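You operate a simulated robot arm through the tools that you are given. There is no shell and no other tool.

The job below is to be done with a simulated robot arm. You get a single attempt, and the scene is never put back.

## Task
Fit the smoked window in the door and clip it.
Fine: turn the blue and the green clip to FREE, press the window in till it clicks, then turn both to HOLD. The door stays locked, the other window stays on the shelf.

It is judged by the outcome, as a careful person would: the job done as asked, and still so three seconds after it is handed in. It fails if anything else is knocked over, pushed out of place, dropped, spilled or broken.

## Robot
A 6-joint arm with a three-finger gripper, fixed in place. Base frame: the origin is at the foot of the arm, x ahead of it, y to its left, z up. Units: mm, degrees, N and s.
Its first joint turns from -166.0 to 166.0 degrees. Payload 4.89 kg.
Tool frame: the origin (TCP) lies between the finger pads and is the grasp point; the fingertips stand 30 mm ahead of it; z points along the fingers, y is the line along which they close. The gripper opens to 164 mm. The gripper's body begins 125 mm behind the TCP.
Orientation is that of the tool frame in the base frame, as a unit quaternion [w, x, y, z]. With the fingers straight down and closing along the base's y, the tool's x points along the base's -x, its y along +y and its z along -z.

## Interface
- The arm moves only by the tool nudge_tool. Its argument "plan" is a list of rows, each an object of numbers (a shift or turn left out is 0, a gripper value left out holds the last): "x", "y", "z": the shift along the tool's x, y, z in mm; "wx", "wy", "wz": the turn, a rotation vector about the tool's x, y, z in degrees. In form: [{"x": .., "y": .., "z": .., "wx": .., "wy": .., "wz": ..}, ...]. A call has 1 to 20 rows; each row is the pose to reach, as a shift and turn from the pose commanded when the call began, along the tool's axes at that moment. "gripper" is the finger opening in mm, from 0 to 164, set as the call begins (left out, the last holds). Each row takes 0.2 s and may step no farther than 50 mm and 8.6 degrees from the row before; otherwise, or with a gripper value out of range, the whole call is refused. A pose out of reach is approached as far as the arm can. The call stops where the force on the tool passes 90 N (or 10 N more than at its start, if that is more) or the arm is blocked; 0.2 s more then pass. The fingers move at their own pace (about 108 mm/s each) and stop on an object; they squeeze with about 28 N. The grip force told is the motor's: it shows also when the fingers shut on nothing. Time passes only in rows, and 0.2 s behind the last, so rows that repeat a pose let the fingers close. It gives the time, the measured TCP pose, the force on the tool (base axes), the opening and the grip force at its end, in the units of the frame above (readings bear some noise), with the torque about the TCP (base axes, N m) and any sound that the robot's microphone picked up.
- Cameras (640 x 400 px; columns grow to the right, rows downward): "scene" is fixed at [51.2, 649.4, 1584.7]; the picture's right is [-0.41, -0.91, 0.00], its down [-0.58, 0.26, -0.78] and it looks along [0.71, -0.32, -0.63] (base axes); focal length 328 px, centre (320, 200). "wrist" rides on the gripper at [76, -2, -152] in the tool frame; the picture's right is [0.02, 1.00, 0.00], its down [-0.88, 0.02, -0.47] and it looks along [-0.47, 0.01, 0.88] (tool axes); focal length 247 px, centre (320, 200). There is no depth. A picture from a camera that has moved, and an enlarged one, comes with that camera's place and axes in the base frame and with its lens.
- get_image(camera): a new picture of that camera. No time passes.
- slide_trunk(by): slides the trunk up (or, below 0, down) by that many mm; the arm rides with it, the base frame stays. It gives what a move gives, with no picture.
- zoom(camera, box): a new picture of the part [left, top, right, bottom] of that camera's present view, enlarged. No time passes.
- job_done(): hands the job in; it is judged then, once.

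Places have to be worked out from the pictures, the camera data and where the tool is seen. Open the gripper and draw the arm clear of the work before you hand the job in, unless the task says otherwise.

The tools are called after "Call:" as a command line: name --argument value ..., lists and objects as JSON in quotes. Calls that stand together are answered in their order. nudge_tool: Moves the arm, as the interface text tells. Its arguments: {"type":"object","properties":{"plan":{"type":"array","items":{"type":"object","properties":{"x":{"type":"number"},"y":{"type":"number"},"z":{"type":"number"},"wx":{"type":"number"},"wy":{"type":"number"},"wz":{"type":"number"}}}},"gripper":{"type":"number"}},"required":["plan"]} The other tools are called the same way: slide_trunk (by) slides the trunk up or down; get_image (camera) takes a picture; zoom (camera, box) takes an enlarged picture of a part of a camera's view; job_done () hands the job in.

At the start:

```text
clock: 0.0
position: [668.6, 172.8, 1271.6]
orientation: [0.0, 0.0, 1.0, 0.0]
ft_force: [0.9, -0.5, 0.2]
ft_torque: [0.02, -0.03, -0.02]
opening: 163.9
finger_force: 0.1
trunk travel left (down, up): [-225.0, 165.0]
```

scene: 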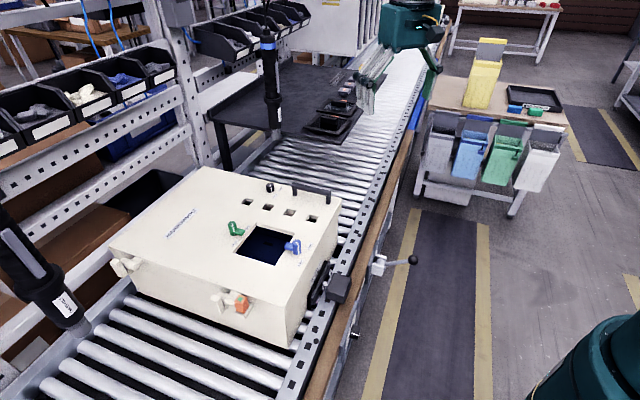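
wrist: 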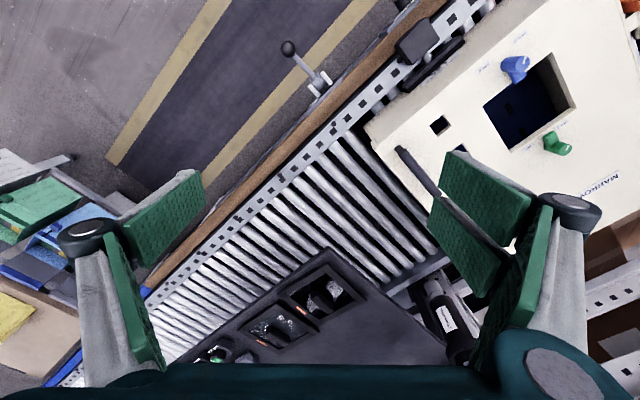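

I start by looking closer at the door with its clips and at the place where the windows lie.

Call:
zoom --camera "scene" --box '[200, 170, 360, 270]'

Call:
zoom --camera "scene" --box '[290, 50, 418, 150]'

Call:
zoom --camera "wrist" --box '[440, 20, 640, 200]'

Call:
zoom --camera "wrist" --box '[180, 240, 400, 370]'

Call:
zoom --camera "scene" --box '[100, 160, 360, 350]'

```text
4.00 times, centred on (280, 220) of scene
camera zoom: at [51.2, 649.4, 1584.7], right [-0.41, -0.91, 0.0], down [-0.58, 0.26, -0.78], along [0.71, -0.32, -0.63], focal length 1310 px, centre (480, 120)
```

zoom: 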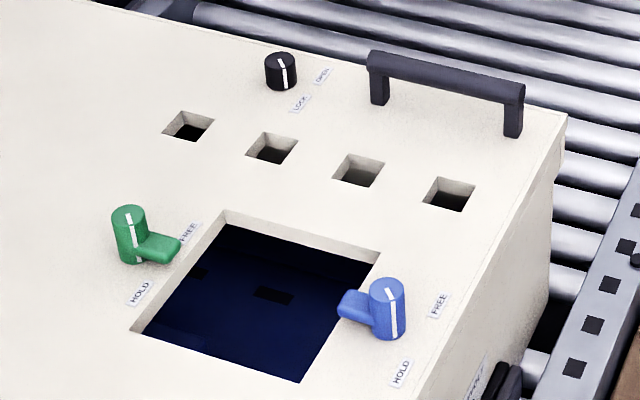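

```text
4.00 times, centred on (354, 100) of scene
camera zoom: at [51.2, 649.4, 1584.7], right [-0.41, -0.91, 0.0], down [-0.58, 0.26, -0.78], along [0.71, -0.32, -0.63], focal length 1310 px, centre (184, 600)
```

zoom: 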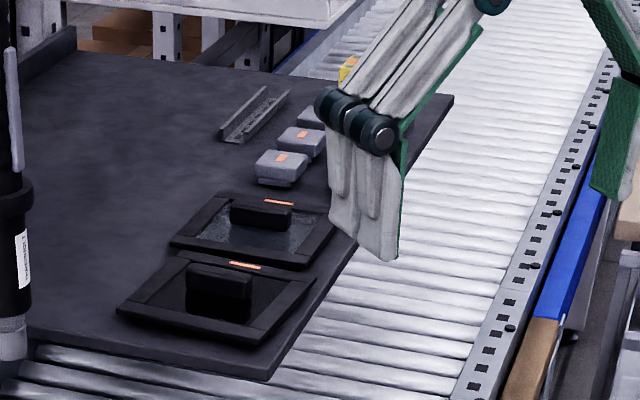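

```text
2.22 times, centred on (540, 110) of wrist
camera zoom: at [593.2, 171.1, 1425.2], right [-0.02, 1.0, 0.0], down [0.88, 0.02, 0.47], along [0.47, 0.01, -0.88], focal length 549 px, centre (-169, 400)
```

zoom: 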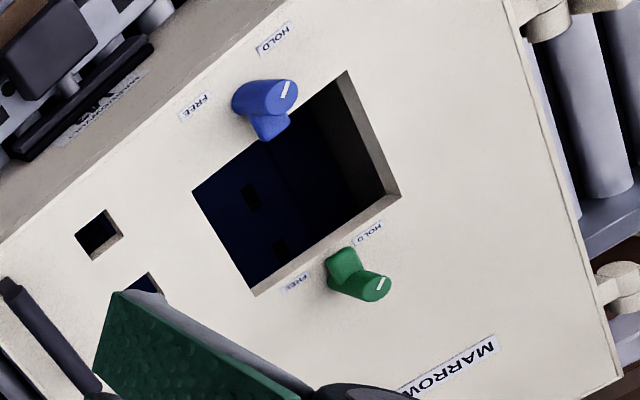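

```text
2.91 times, centred on (290, 305) of wrist
camera zoom: at [593.2, 171.1, 1425.2], right [-0.02, 1.0, 0.0], down [0.88, 0.02, 0.47], along [0.47, 0.01, -0.88], focal length 718 px, centre (407, -106)
```

zoom: 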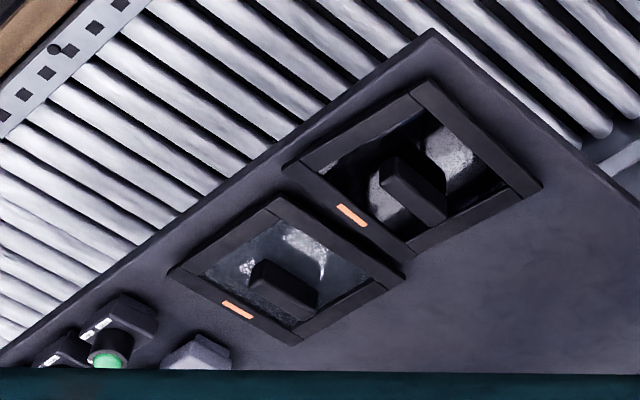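

```text
2.11 times, centred on (230, 255) of scene
camera zoom: at [51.2, 649.4, 1584.7], right [-0.41, -0.91, 0.0], down [-0.58, 0.26, -0.78], along [0.71, -0.32, -0.63], focal length 690 px, centre (510, 84)
```

zoom: 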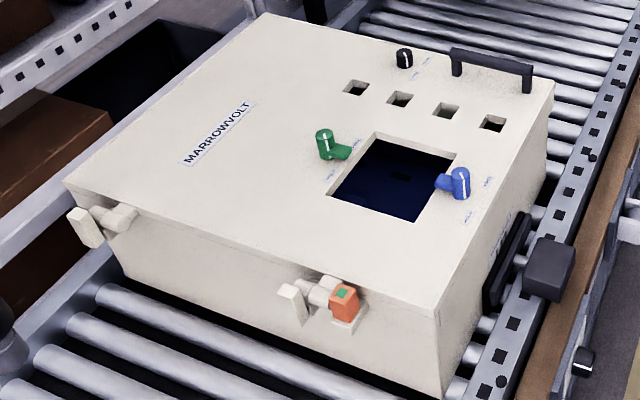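

The near (right in the wrist view) window looks darker than the far one. I estimate the door opening near (642, 536, 965) and the windows near (1000, 190, 1075), so I move forward to view the windows better before touching anything.

Call:
nudge_tool --plan '[{"x": -40, "y": 0, "z": 0}, {"x": -80, "y": 0, "z": 0}, {"x": -120, "y": 0, "z": 0}, {"x": -160, "y": 0, "z": 0}, {"x": -180, "y": 0, "z": 0}]'

Call:
get_image --camera "wrist"

Call:
get_image --camera "scene"

```text
clock: 1.2
position: [851.9, 171.5, 1271.7]
orientation: [0.0, 0.0, 1.0, 0.0]
ft_force: [1.1, -0.4, 0.0]
ft_torque: [-0.03, 0.0, 0.0]
opening: 163.7
finger_force: 0.0
trunk travel left (down, up): [-225.0, 165.0]
```

```text
taken
camera wrist: at [775.8, 168.9, 1424.2], right [-0.02, 1.0, 0.0], down [0.88, 0.02, 0.47], along [0.47, 0.01, -0.88], focal length 247 px, centre (320, 200)
```

wrist: 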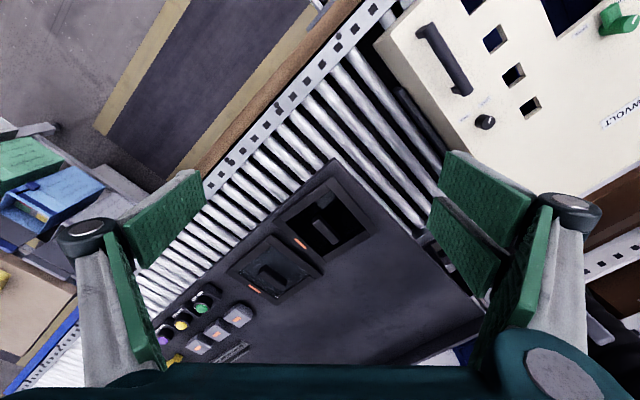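

```text
taken
```

scene: 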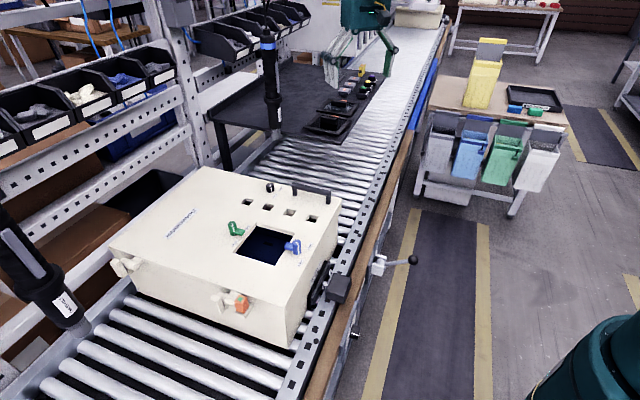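

The windows are now well in view under the gripper. I zoom in on both to tell the smoked one and measure its place.

Call:
zoom --camera "wrist" --box '[220, 160, 390, 310]'

Call:
zoom --camera "scene" --box '[290, 80, 370, 150]'

Call:
zoom --camera "wrist" --box '[400, 0, 640, 150]'

```text
2.67 times, centred on (305, 235) of wrist
camera zoom: at [775.8, 168.9, 1424.2], right [-0.02, 1.0, 0.0], down [0.88, 0.02, 0.47], along [0.47, 0.01, -0.88], focal length 659 px, centre (360, 107)
```

zoom: 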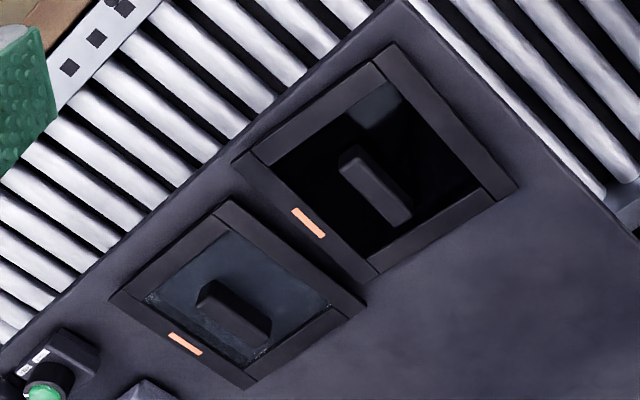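

```text
5.71 times, centred on (330, 115) of scene
camera zoom: at [51.2, 649.4, 1584.7], right [-0.41, -0.91, 0.0], down [-0.58, 0.26, -0.78], along [0.71, -0.32, -0.63], focal length 1872 px, centre (263, 686)
```

zoom: 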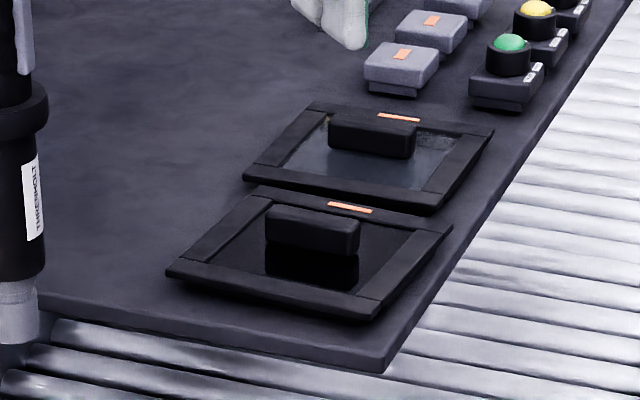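

```text
2.67 times, centred on (520, 75) of wrist
camera zoom: at [775.8, 168.9, 1424.2], right [-0.02, 1.0, 0.0], down [0.88, 0.02, 0.47], along [0.47, 0.01, -0.88], focal length 659 px, centre (-213, 533)
```

zoom: 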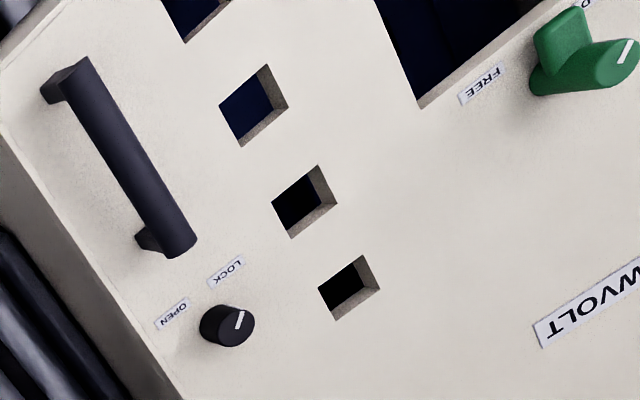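

The right-hand window in the wrist view is clearly the smoked one (black glass, handle along about 43° in the base frame, frame about 135–140 mm). I turn the tool by about 43° and move toward above it to check reach at around (1025, 186).

Call:
nudge_tool --plan '[{"x": -20, "y": 2, "wz": -7}, {"x": -40, "y": 4, "wz": -14}, {"x": -60, "y": 6, "wz": -21}, {"x": -80, "y": 8, "wz": -28}, {"x": -100, "y": 10, "wz": -35}, {"x": -120, "y": 12, "wz": -42}, {"x": -120, "y": 12, "wz": -43}]'

Call:
get_image --camera "wrist"

Call:
get_image --camera "scene"

```text
clock: 2.8
position: [970.4, 184.8, 1271.1]
orientation: [0.001, -0.368, 0.93, 0.0]
ft_force: [1.2, 0.2, -0.1]
ft_torque: [-0.03, 0.12, 0.01]
opening: 164.1
finger_force: 0.1
trunk travel left (down, up): [-225.0, 165.0]
```

```text
taken
camera wrist: at [916.1, 132.0, 1424.5], right [-0.7, 0.72, 0.0], down [0.63, 0.62, 0.47], along [0.34, 0.33, -0.88], focal length 247 px, centre (320, 200)
```

wrist: 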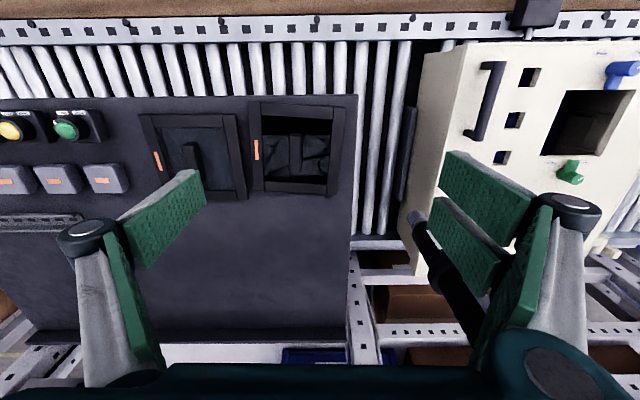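

```text
taken
```

scene: 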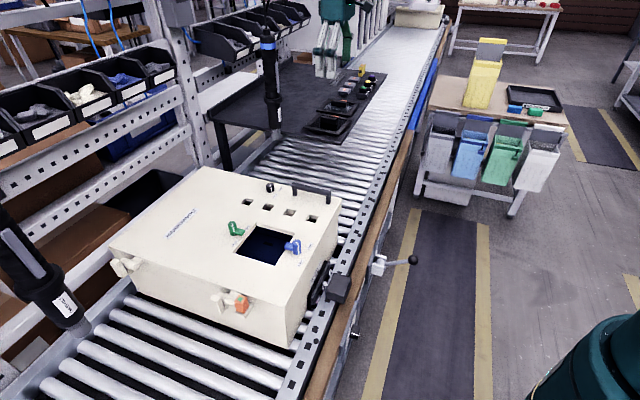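

The reach holds at (970, 185), and the tool is now aligned with the conveyor. I zoom in on the two windows, the door and the hanging driver from here.

Call:
zoom --camera "wrist" --box '[120, 80, 380, 220]'

Call:
zoom --camera "wrist" --box '[440, 30, 640, 200]'

Call:
zoom --camera "wrist" --box '[380, 180, 640, 320]'

```text
2.46 times, centred on (250, 150) of wrist
camera zoom: at [916.1, 132.0, 1424.5], right [-0.7, 0.72, 0.0], down [0.63, 0.62, 0.47], along [0.34, 0.33, -0.88], focal length 608 px, centre (492, 323)
```

zoom: 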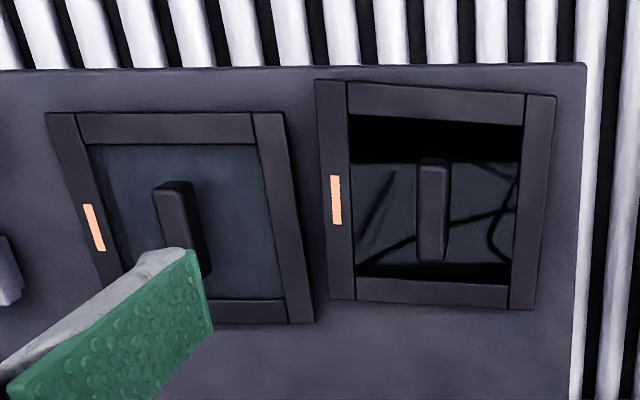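

```text
2.35 times, centred on (540, 115) of wrist
camera zoom: at [916.1, 132.0, 1424.5], right [-0.7, 0.72, 0.0], down [0.63, 0.62, 0.47], along [0.34, 0.33, -0.88], focal length 581 px, centre (-198, 400)
```

zoom: 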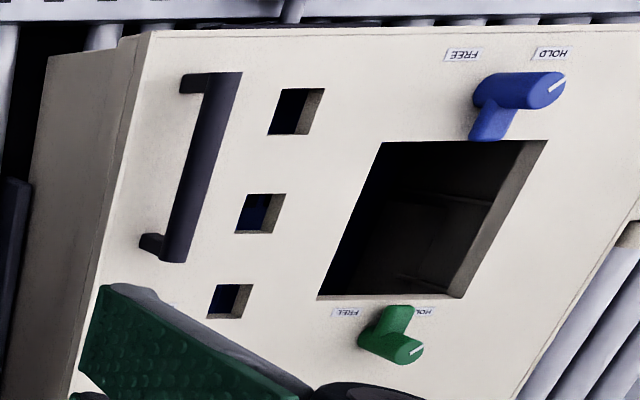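

```text
2.46 times, centred on (510, 250) of wrist
camera zoom: at [916.1, 132.0, 1424.5], right [-0.7, 0.72, 0.0], down [0.63, 0.62, 0.47], along [0.34, 0.33, -0.88], focal length 608 px, centre (-148, 77)
```

zoom: 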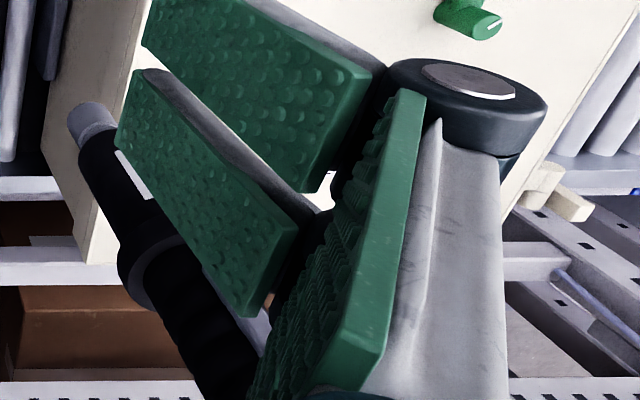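

Both clip marks now seem to point at HOLD with their levers over the opening; both would need about a quarter turn counter-clockwise (seen from above). While here I check the reach above the smoked window at about (1018, 183) and go down some for a better look.

Call:
nudge_tool --plan '[{"x": -17, "y": -17, "z": 0}, {"x": -34, "y": -34, "z": 20}, {"x": -34, "y": -34, "z": 50}, {"x": -34, "y": -34, "z": 80}]'

Call:
get_image --camera "wrist"

Call:
get_image --camera "scene"

```text
clock: 3.8
position: [1016.2, 181.4, 1191.0]
orientation: [0.0, -0.366, 0.93, 0.0]
ft_force: [-1.2, 0.3, -0.4]
ft_torque: [0.02, -0.02, -0.02]
opening: 164.3
finger_force: 0.1
trunk travel left (down, up): [-225.0, 165.0]
```

```text
taken
camera wrist: at [961.0, 129.8, 1344.0], right [-0.7, 0.72, 0.0], down [0.63, 0.61, 0.47], along [0.34, 0.33, -0.88], focal length 247 px, centre (320, 200)
```

wrist: 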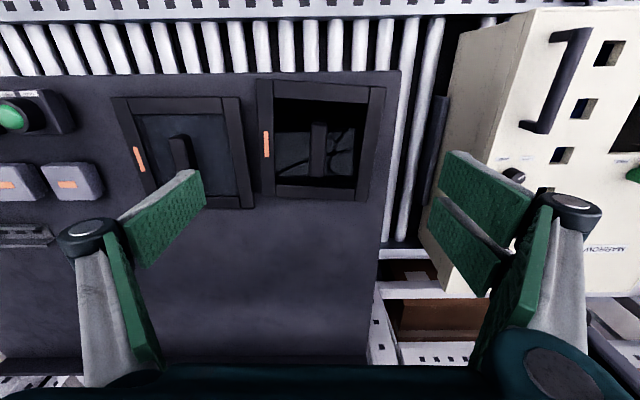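

```text
taken
```

scene: 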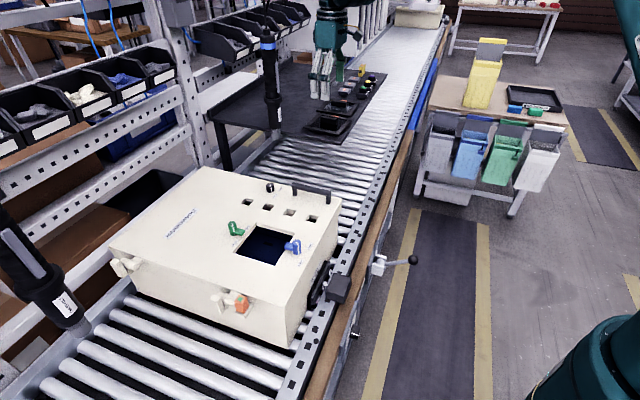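

Reach is fine at (1016, 181, 1191). I zoom on the smoked window for exact measurement.

Call:
zoom --camera "wrist" --box '[240, 60, 400, 220]'

Call:
zoom --camera "scene" --box '[290, 80, 370, 150]'

```text
2.50 times, centred on (320, 140) of wrist
camera zoom: at [961.0, 129.8, 1344.0], right [-0.7, 0.72, 0.0], down [0.63, 0.61, 0.47], along [0.34, 0.33, -0.88], focal length 617 px, centre (320, 350)
```

zoom: 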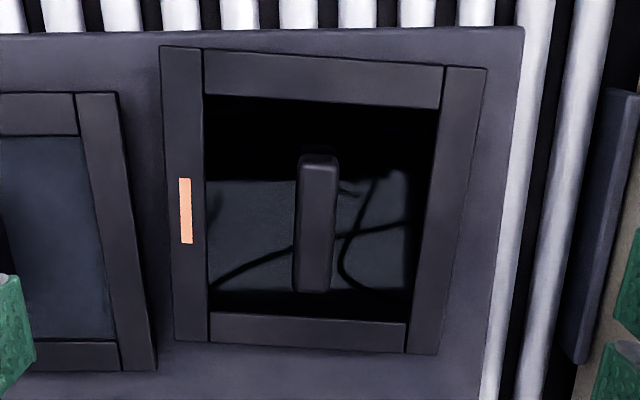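

```text
5.71 times, centred on (330, 115) of scene
camera zoom: at [51.2, 649.4, 1584.7], right [-0.41, -0.91, 0.0], down [-0.58, 0.26, -0.78], along [0.71, -0.32, -0.63], focal length 1872 px, centre (263, 686)
```

zoom: 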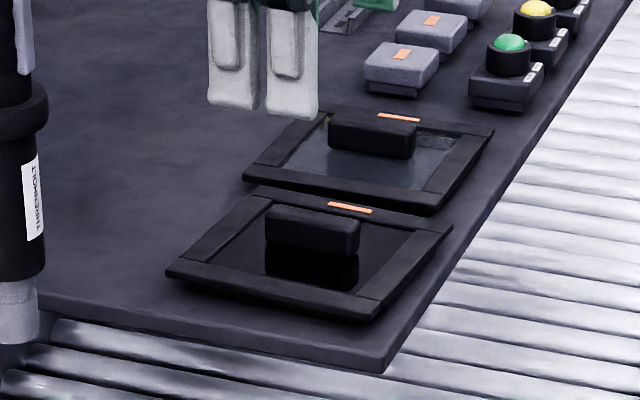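

The corners triangulate to a 135 mm square frame centred near (1020, 184), top near z=1063, turned about 40.4°. I zoom in further on its handle.

Call:
zoom --camera "wrist" --box '[280, 90, 360, 190]'

Call:
zoom --camera "scene" --box '[300, 105, 356, 140]'

```text
4.00 times, centred on (320, 140) of wrist
camera zoom: at [961.0, 129.8, 1344.0], right [-0.7, 0.72, 0.0], down [0.63, 0.61, 0.47], along [0.34, 0.33, -0.88], focal length 988 px, centre (320, 440)
```

zoom: 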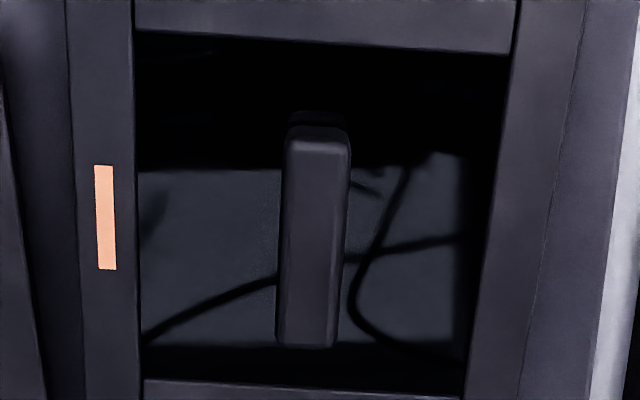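

```text
11.43 times, centred on (328, 122) of scene
camera zoom: at [51.2, 649.4, 1584.7], right [-0.41, -0.91, 0.0], down [-0.58, 0.26, -0.78], along [0.71, -0.32, -0.63], focal length 3744 px, centre (229, 1086)
```

zoom: 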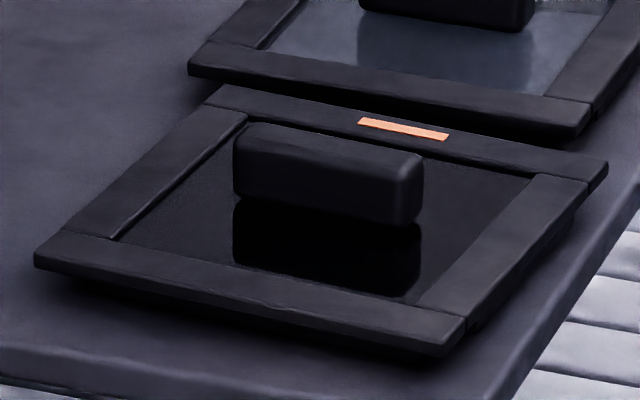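

The handle is about 60×20×19 mm, centred near (1021, 183). Before lifting the window I go to the door to set the clips to FREE: up, back away from the hanging driver at about (960, 395), then across.

Call:
nudge_tool --plan '[{"z": -40}, {"z": -80}, {"x": 32, "y": 29.5, "z": -80}, {"x": 63, "y": 59, "z": -80}, {"x": 95, "y": 88, "z": -80}, {"x": 126, "y": 118, "z": -80}, {"x": 158, "y": 147.3, "z": -80}, {"x": 147.2, "y": 191.8, "z": -80}, {"x": 136.5, "y": 236.3, "z": -80}, {"x": 125.7, "y": 280.8, "z": -80}, {"x": 115, "y": 325.3, "z": -80}, {"x": 104.2, "y": 369.8, "z": -80}, {"x": 93.4, "y": 414.3, "z": -80}, {"x": 82.7, "y": 458.8, "z": -80}, {"x": 71.9, "y": 503.3, "z": -80}]'

Call:
get_image --camera "wrist"

Call:
get_image --camera "scene"

```text
clock: 7.0
position: [623.7, 502.3, 1272.2]
orientation: [0.0, -0.366, 0.931, 0.0]
ft_force: [-0.5, -0.4, 0.5]
ft_torque: [0.19, 0.1, -0.02]
opening: 164.1
finger_force: 0.1
trunk travel left (down, up): [-225.0, 165.0]
```

```text
taken
camera wrist: at [568.8, 449.5, 1425.1], right [-0.7, 0.72, 0.0], down [0.63, 0.61, 0.47], along [0.34, 0.33, -0.88], focal length 247 px, centre (320, 200)
```

wrist: 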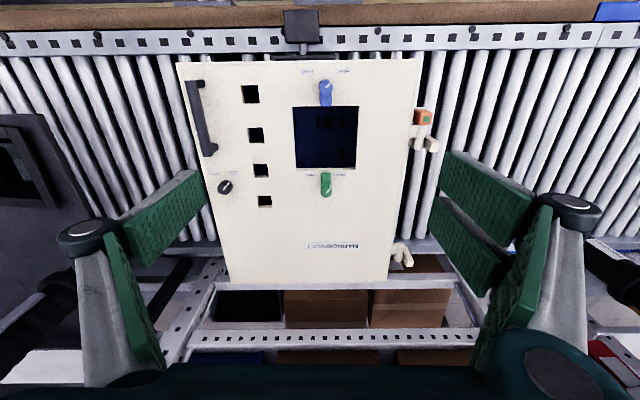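

```text
taken
```

scene: 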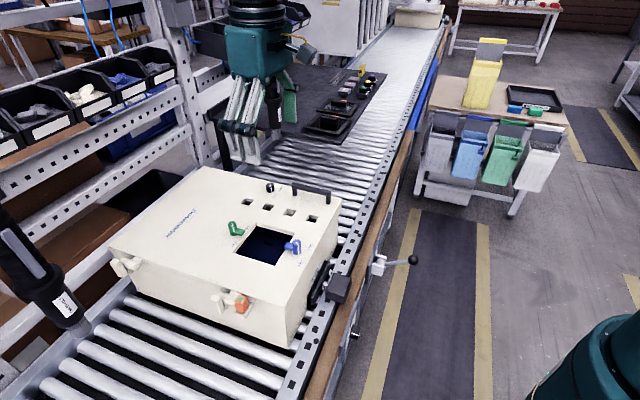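

The door and both clips are in clear view now. I zoom in to measure the clips, labels and opening.

Call:
zoom --camera "wrist" --box '[270, 60, 390, 210]'

Call:
zoom --camera "scene" --box '[220, 210, 320, 275]'

Call:
zoom --camera "wrist" --box '[540, 200, 640, 320]'

```text
2.67 times, centred on (330, 135) of wrist
camera zoom: at [568.8, 449.5, 1425.1], right [-0.7, 0.72, 0.0], down [0.63, 0.61, 0.47], along [0.34, 0.33, -0.88], focal length 659 px, centre (293, 373)
```

zoom: 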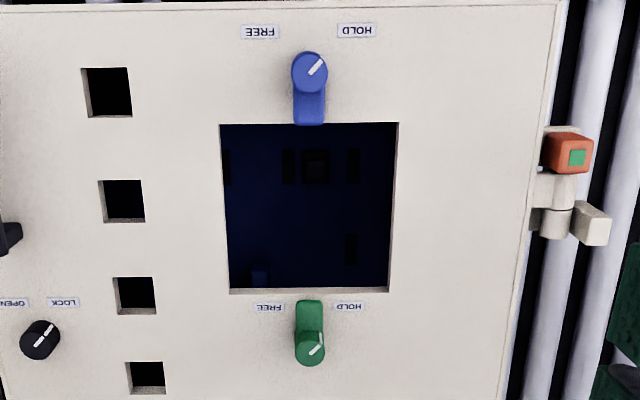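

```text
6.15 times, centred on (270, 242) of scene
camera zoom: at [51.2, 649.4, 1584.7], right [-0.41, -0.91, 0.0], down [-0.58, 0.26, -0.78], along [0.71, -0.32, -0.63], focal length 2016 px, centre (628, -62)
```

zoom: 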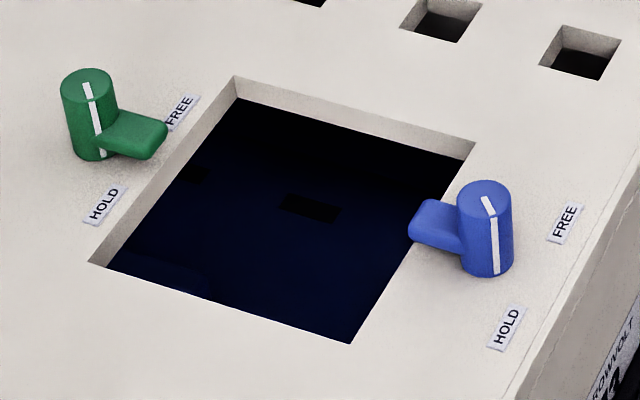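

```text
3.33 times, centred on (590, 260) of wrist
camera zoom: at [568.8, 449.5, 1425.1], right [-0.7, 0.72, 0.0], down [0.63, 0.61, 0.47], along [0.34, 0.33, -0.88], focal length 823 px, centre (-580, 0)
```

zoom: 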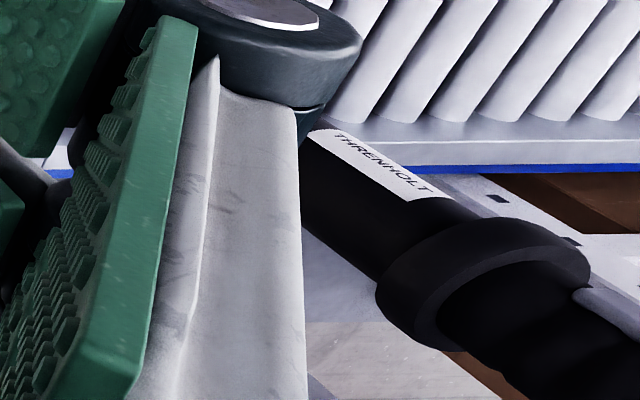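

The door opening triangulates to a 119 mm square centred at (645.8, 539.5) at z≈964, turned 45°. The blue knob is at about (579.4, 473.2), some 21 mm across and 40 mm tall; both marks point to HOLD. I go over the blue knob with the fingers straddling its lever, gripper at 60 mm.

Call:
nudge_tool --plan '[{"x": 26, "y": 4.5, "z": 20, "wz": -2}, {"x": 52.2, "y": 8.9, "z": 50, "wz": -2}, {"x": 52.2, "y": 8.9, "z": 95, "wz": -2}, {"x": 52.2, "y": 8.9, "z": 140, "wz": -2}, {"x": 52.2, "y": 8.9, "z": 172, "wz": -2}]' --gripper 60

Call:
get_image --camera "wrist"

Call:
get_image --camera "scene"

```text
clock: 8.2
position: [576.6, 474.2, 1099.3]
orientation: [0.0, -0.383, 0.924, 0.0]
ft_force: [0.0, -0.3, 0.2]
ft_torque: [-0.04, -0.02, 0.01]
opening: 60.0
finger_force: 0.0
trunk travel left (down, up): [-225.0, 165.0]
```

```text
taken
camera wrist: at [524.9, 419.7, 1250.8], right [-0.72, 0.69, 0.0], down [0.61, 0.64, 0.47], along [0.33, 0.34, -0.88], focal length 247 px, centre (320, 200)
```

wrist: 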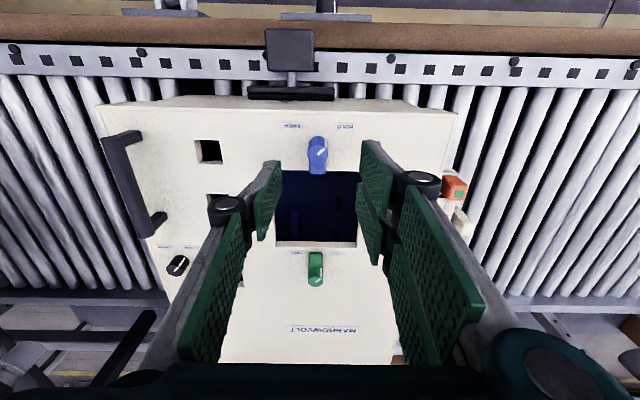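

```text
taken
```

scene: 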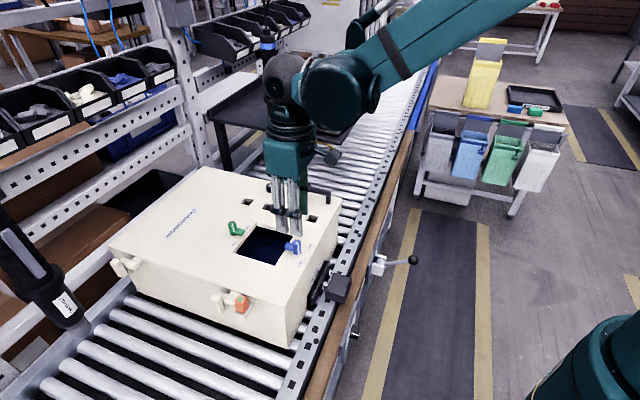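

I am about 100 mm above the blue knob with the fingers straddling it. I zoom to check its alignment relative to the fingers.

Call:
zoom --camera "wrist" --box '[240, 110, 400, 210]'

Call:
zoom --camera "scene" --box '[250, 170, 330, 270]'

```text
4.00 times, centred on (320, 160) of wrist
camera zoom: at [524.9, 419.7, 1250.8], right [-0.72, 0.69, 0.0], down [0.61, 0.64, 0.47], along [0.33, 0.34, -0.88], focal length 988 px, centre (320, 360)
```

zoom: 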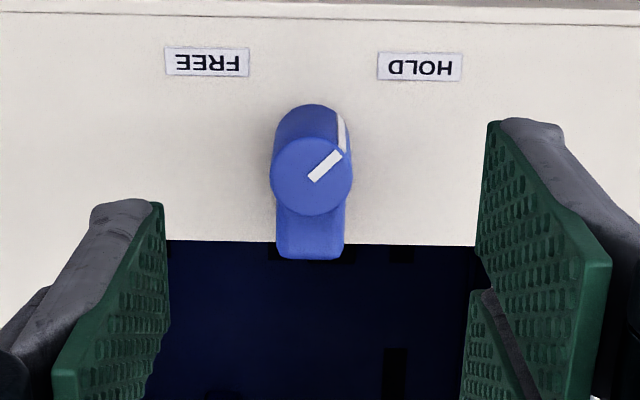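

```text
4.00 times, centred on (290, 220) of scene
camera zoom: at [51.2, 649.4, 1584.7], right [-0.41, -0.91, 0.0], down [-0.58, 0.26, -0.78], along [0.71, -0.32, -0.63], focal length 1310 px, centre (440, 120)
```

zoom: 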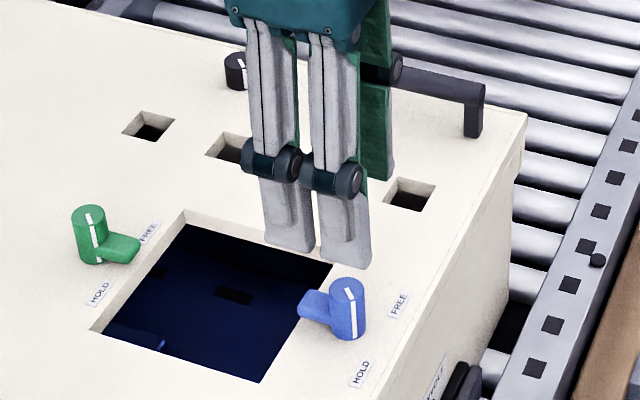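

The knob top sits about 2 mm in −x and 2.7 mm in −y from the tool axis, so I correct for that and lower to just above the knob for another look.

Call:
nudge_tool --plan '[{"x": -2, "y": -2.7, "z": 30}, {"x": -2, "y": -2.7, "z": 60}]'

Call:
zoom --camera "wrist" --box '[240, 110, 400, 210]'

Call:
zoom --camera "scene" --box '[250, 200, 330, 270]'

```text
clock: 8.8
position: [580.0, 473.8, 1041.5]
orientation: [0.0, -0.383, 0.924, 0.0]
ft_force: [-0.8, -1.4, -0.2]
ft_torque: [0.06, -0.08, 0.02]
opening: 59.9
finger_force: 0.1
trunk travel left (down, up): [-225.0, 165.0]
```

```text
4.00 times, centred on (320, 160) of wrist
camera zoom: at [527.0, 417.7, 1193.6], right [-0.72, 0.69, 0.0], down [0.61, 0.64, 0.47], along [0.33, 0.34, -0.88], focal length 988 px, centre (320, 360)
```

zoom: 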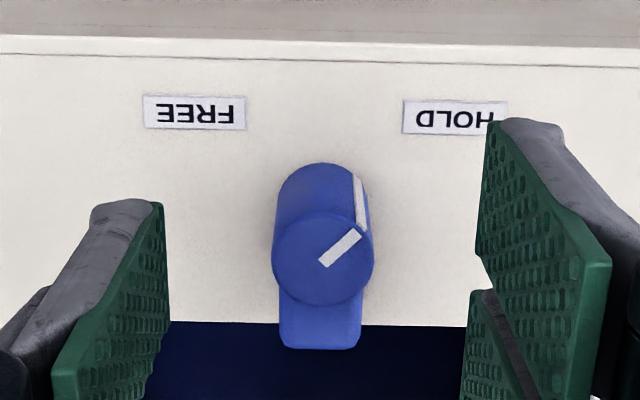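

```text
5.71 times, centred on (290, 235) of scene
camera zoom: at [51.2, 649.4, 1584.7], right [-0.41, -0.91, 0.0], down [-0.58, 0.26, -0.78], along [0.71, -0.32, -0.63], focal length 1872 px, centre (491, 0)
```

zoom: 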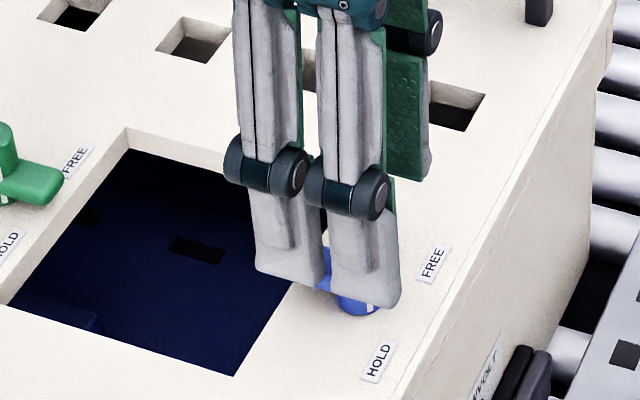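

The knob is now centred within half a millimetre. I lower straight down so the fingertips reach about z=978 around the knob, then close.

Call:
nudge_tool --plan '[{"z": 12}, {"z": 24}, {"z": 31.5}]'

Call:
get_image --camera "wrist"

```text
clock: 9.6
position: [579.9, 472.4, 1009.3]
orientation: [0.0, -0.382, 0.924, 0.0]
ft_force: [-0.5, 0.0, 0.1]
ft_torque: [-0.01, -0.01, -0.02]
opening: 60.1
finger_force: 0.0
trunk travel left (down, up): [-225.0, 165.0]
```

```text
taken
camera wrist: at [527.9, 417.0, 1161.3], right [-0.72, 0.69, 0.0], down [0.61, 0.64, 0.47], along [0.33, 0.34, -0.88], focal length 247 px, centre (320, 200)
```

wrist: 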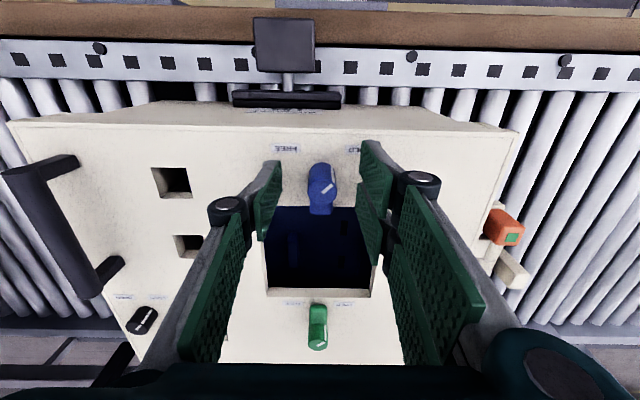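

No contact, knob is between the pads. I close the gripper on the knob and let it settle.

Call:
nudge_tool --plan '[{"z": 0}, {"z": 0}, {"z": 0}]' --gripper 15

Call:
zoom --camera "wrist" --box '[240, 130, 400, 230]'

```text
clock: 10.4
position: [581.5, 473.9, 1008.9]
orientation: [-0.001, -0.384, 0.923, 0.0]
ft_force: [-15.7, 13.6, -1.5]
ft_torque: [0.35, 0.46, 0.11]
opening: 21.3
finger_force: 27.9
trunk travel left (down, up): [-225.0, 165.0]
```

```text
4.00 times, centred on (320, 180) of wrist
camera zoom: at [527.2, 418.2, 1161.1], right [-0.72, 0.69, 0.0], down [0.61, 0.64, 0.47], along [0.33, 0.34, -0.88], focal length 988 px, centre (320, 280)
```

zoom: 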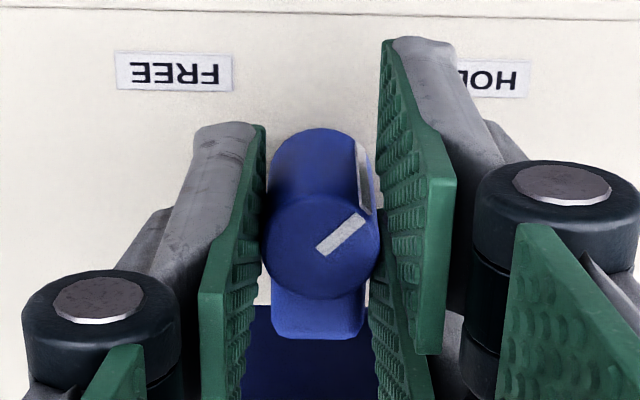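

The grip is on at 21.3 mm, with about 20 N sideways along tool +y, so the knob sits slightly to +y. I shift a little to relax this before turning.

Call:
nudge_tool --plan '[{"y": 0.5}, {"y": 0.5}]'

```text
clock: 11.0
position: [580.4, 473.1, 1007.5]
orientation: [0.0, -0.383, 0.924, 0.001]
ft_force: [-12.7, 13.0, -1.5]
ft_torque: [0.33, 0.42, 0.06]
opening: 21.3
finger_force: 28.4
trunk travel left (down, up): [-225.0, 165.0]
```

The sideways force dropped slightly; I shift further in +y to find where it vanishes.

Call:
nudge_tool --plan '[{"y": 1.0}, {"y": 1.5}, {"y": 1.5}]'

```text
clock: 11.8
position: [579.8, 474.4, 1009.8]
orientation: [0.0, -0.382, 0.924, -0.001]
ft_force: [3.9, -7.5, -1.9]
ft_torque: [-0.26, -0.06, -0.01]
opening: 21.3
finger_force: 28.1
trunk travel left (down, up): [-225.0, 165.0]
```

Sideways force is now about −8 N in y, so the neutral is 0.45 mm back. I set that and start turning the knob counter-clockwise (seen from above) in steps, watching the torque.

Call:
nudge_tool --plan '[{"y": -0.45}, {"y": -0.45, "wz": -5}, {"y": -0.45, "wz": -12}, {"y": -0.45, "wz": -20}, {"y": -0.45, "wz": -28}, {"y": -0.45, "wz": -36}, {"y": -0.45, "wz": -40}]'

Call:
get_image --camera "wrist"

Call:
zoom --camera "scene" --box '[250, 200, 330, 270]'

```text
clock: 13.4
position: [580.6, 472.3, 1008.0]
orientation: [0.0, -0.676, 0.737, 0.0]
ft_force: [26.6, -14.2, -0.1]
ft_torque: [-0.98, -0.66, -0.12]
opening: 21.4
finger_force: 28.2
trunk travel left (down, up): [-225.0, 165.0]
```

```text
taken
camera wrist: at [576.3, 397.0, 1161.3], right [-1.0, 0.06, 0.0], down [0.06, 0.88, 0.47], along [0.03, 0.47, -0.88], focal length 247 px, centre (320, 200)
```

wrist: 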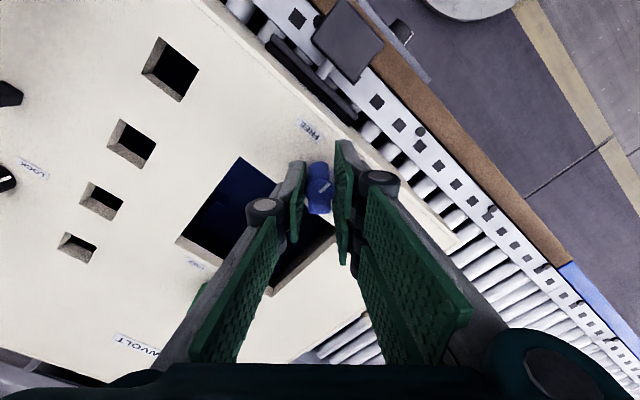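

```text
5.71 times, centred on (290, 235) of scene
camera zoom: at [51.2, 649.4, 1584.7], right [-0.41, -0.91, 0.0], down [-0.58, 0.26, -0.78], along [0.71, -0.32, -0.63], focal length 1872 px, centre (491, 0)
```

zoom: 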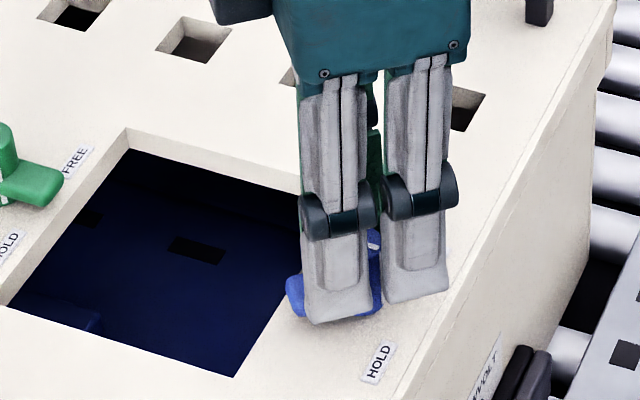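

The knob turns with the gripper, but the axes are off by about 2 mm, giving ~28 N sideways. I shift the tool toward the knob axis (about +1.75, +1.75 in base x, y) and re-check.

Call:
nudge_tool --plan '[{"x": -0.9, "y": -0.8}, {"x": -1.9, "y": -1.6}, {"x": -1.9, "y": -1.6}]'

Call:
zoom --camera "wrist" --box '[240, 110, 400, 260]'

```text
clock: 14.2
position: [581.8, 474.7, 1009.8]
orientation: [0.0, -0.675, 0.737, 0.001]
ft_force: [8.9, -20.2, 0.2]
ft_torque: [-0.62, -0.25, -0.02]
opening: 21.0
finger_force: 28.0
trunk travel left (down, up): [-225.0, 165.0]
```

```text
2.67 times, centred on (320, 185) of wrist
camera zoom: at [576.9, 398.6, 1161.3], right [-1.0, 0.07, 0.0], down [0.06, 0.88, 0.47], along [0.03, 0.47, -0.88], focal length 659 px, centre (320, 240)
```

zoom: 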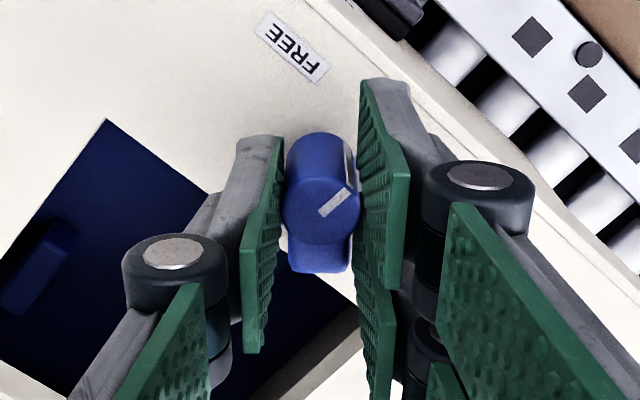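

Now the tool x side carries about 19 N. I back off in tool x and finish in y to balance before turning on.

Call:
nudge_tool --plan '[{"x": 1.5, "y": -0.4}, {"x": 3.0, "y": -0.8}, {"x": 3.0, "y": -0.8}]'

```text
clock: 15.0
position: [583.2, 475.1, 1008.1]
orientation: [0.001, -0.677, 0.736, 0.001]
ft_force: [6.1, 27.5, -2.5]
ft_torque: [1.01, -0.22, 0.0]
opening: 20.8
finger_force: 28.6
trunk travel left (down, up): [-225.0, 165.0]
```

The balance point is about 1.8 mm back in tool x. I set that, then continue the turn in small steps.

Call:
nudge_tool --plan '[{"x": -1.0, "y": -0.15}, {"x": -1.75, "y": -0.3}, {"x": -1.75, "y": -0.3}]'

```text
clock: 15.8
position: [581.7, 474.4, 1007.7]
orientation: [-0.001, -0.676, 0.737, -0.001]
ft_force: [-1.9, 17.2, 0.1]
ft_torque: [0.47, 0.09, 0.01]
opening: 20.8
finger_force: 27.7
trunk travel left (down, up): [-225.0, 165.0]
```

Still about −17 N in tool x from friction; I relax a bit more and then turn another 25° to see how forces develop.

Call:
nudge_tool --plan '[{"x": -0.7}, {"x": -0.7, "wz": -6}, {"x": -0.7, "wz": -13}, {"x": -0.7, "wz": -20}, {"x": -0.7, "wz": -25}, {"x": -0.7, "wz": -25}]'

Call:
zoom --camera "wrist" --box '[240, 110, 400, 260]'

```text
clock: 17.2
position: [582.5, 475.2, 1008.4]
orientation: [0.0, 0.819, -0.573, 0.0]
ft_force: [9.0, -11.5, 6.8]
ft_torque: [-0.59, -0.3, -0.01]
opening: 20.8
finger_force: 27.9
trunk travel left (down, up): [-225.0, 165.0]
```

```text
2.67 times, centred on (320, 185) of wrist
camera zoom: at [610.3, 403.6, 1161.3], right [-0.93, -0.36, 0.0], down [-0.32, 0.82, 0.47], along [-0.17, 0.44, -0.88], focal length 659 px, centre (320, 240)
```

zoom: 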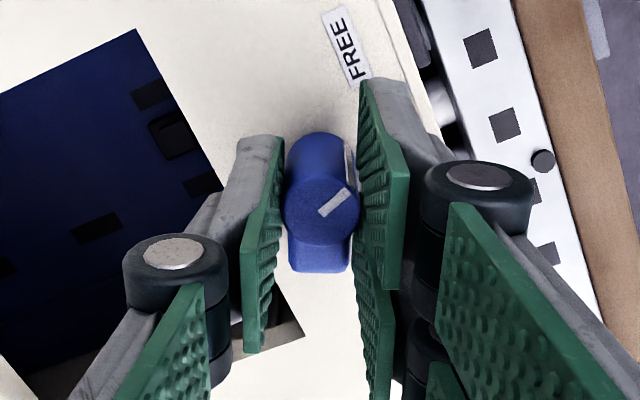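

Turning goes smoothly with little torque (65° done). I turn the remaining 25°.

Call:
nudge_tool --plan '[{"wz": -6}, {"wz": -12}, {"wz": -18}, {"wz": -23}, {"wz": -25}, {"wz": -25}]'

Call:
zoom --camera "wrist" --box '[240, 110, 400, 260]'

Call:
zoom --camera "scene" --box '[250, 200, 330, 270]'

```text
clock: 18.6
position: [583.9, 475.4, 1008.4]
orientation: [0.0, 0.924, -0.381, 0.0]
ft_force: [11.0, -4.2, -0.3]
ft_torque: [-0.19, -0.36, -0.03]
opening: 20.7
finger_force: 27.5
trunk travel left (down, up): [-225.0, 165.0]
```

```text
2.67 times, centred on (320, 185) of wrist
camera zoom: at [638.3, 422.7, 1161.4], right [-0.69, -0.72, 0.0], down [-0.64, 0.61, 0.47], along [-0.34, 0.33, -0.88], focal length 659 px, centre (320, 240)
```

zoom: 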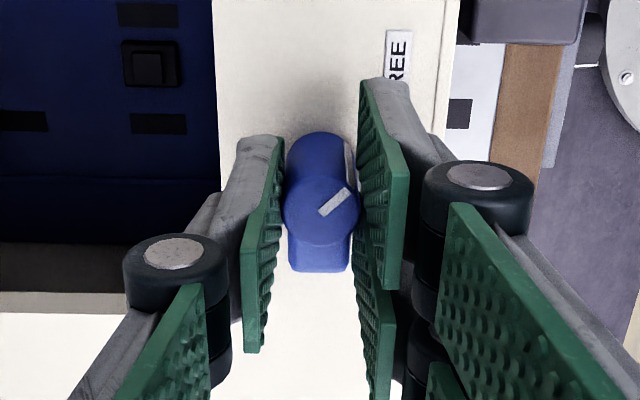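

```text
5.71 times, centred on (290, 235) of scene
camera zoom: at [51.2, 649.4, 1584.7], right [-0.41, -0.91, 0.0], down [-0.58, 0.26, -0.78], along [0.71, -0.32, -0.63], focal length 1872 px, centre (491, 0)
```

zoom: 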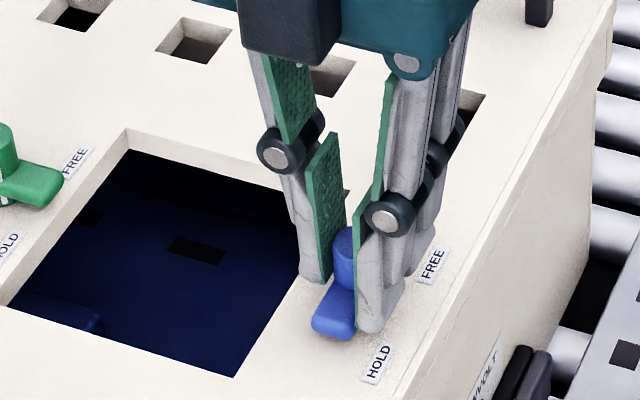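

The blue lever now lies parallel to the opening's edge with its mark on FREE. I release, then rise straight up and check.

Call:
nudge_tool --plan '[{"z": 0}, {"z": 0}, {"z": -20}, {"z": -50}, {"z": -90}]' --gripper 60

Call:
get_image --camera "wrist"

Call:
zoom --camera "scene" --box '[220, 200, 330, 275]'

```text
clock: 19.8
position: [582.6, 474.0, 1098.4]
orientation: [0.0, 0.924, -0.383, 0.0]
ft_force: [0.6, 0.8, -0.5]
ft_torque: [-0.09, 0.13, 0.06]
opening: 59.9
finger_force: 0.1
trunk travel left (down, up): [-225.0, 165.0]
```

```text
taken
camera wrist: at [638.1, 421.9, 1252.0], right [-0.69, -0.72, 0.0], down [-0.64, 0.61, 0.47], along [-0.34, 0.33, -0.88], focal length 247 px, centre (320, 200)
```

wrist: 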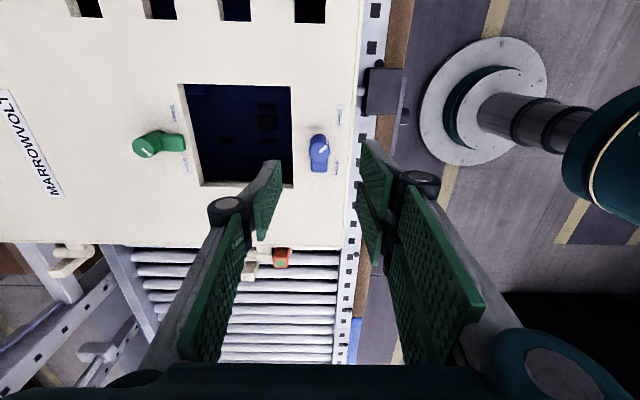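

```text
5.33 times, centred on (275, 238) of scene
camera zoom: at [51.2, 649.4, 1584.7], right [-0.41, -0.91, 0.0], down [-0.58, 0.26, -0.78], along [0.71, -0.32, -0.63], focal length 1747 px, centre (560, 0)
```

zoom: 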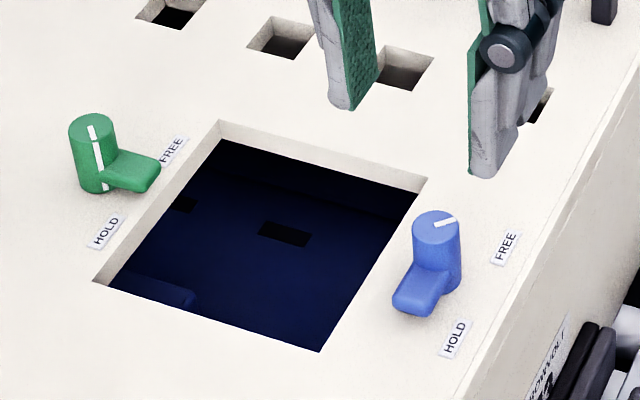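

Blue is at FREE. I zoom on it from here to fix its axis relative to the tool (useful for later) and see the green clip.

Call:
zoom --camera "wrist" --box '[260, 110, 380, 200]'

Call:
zoom --camera "wrist" --box '[110, 70, 360, 220]'

```text
4.44 times, centred on (320, 155) of wrist
camera zoom: at [638.1, 421.9, 1252.0], right [-0.69, -0.72, 0.0], down [-0.64, 0.61, 0.47], along [-0.34, 0.33, -0.88], focal length 1098 px, centre (320, 400)
```

zoom: 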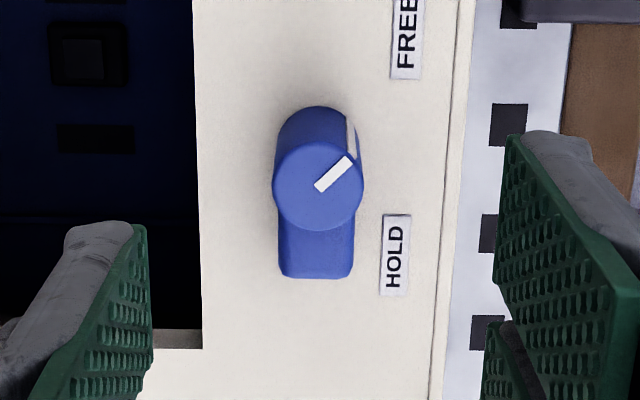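

```text
2.56 times, centred on (235, 145) of wrist
camera zoom: at [638.1, 421.9, 1252.0], right [-0.69, -0.72, 0.0], down [-0.64, 0.61, 0.47], along [-0.34, 0.33, -0.88], focal length 632 px, centre (538, 341)
```

zoom: 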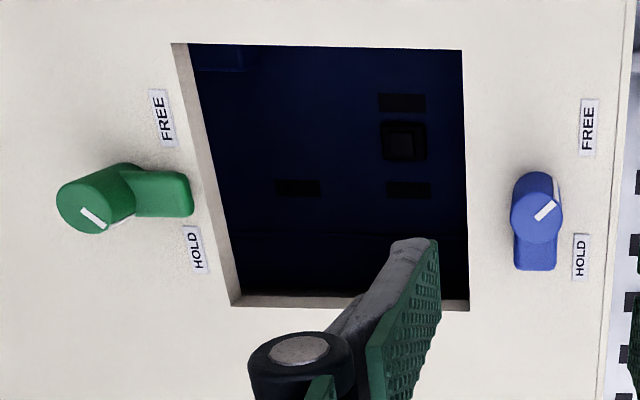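

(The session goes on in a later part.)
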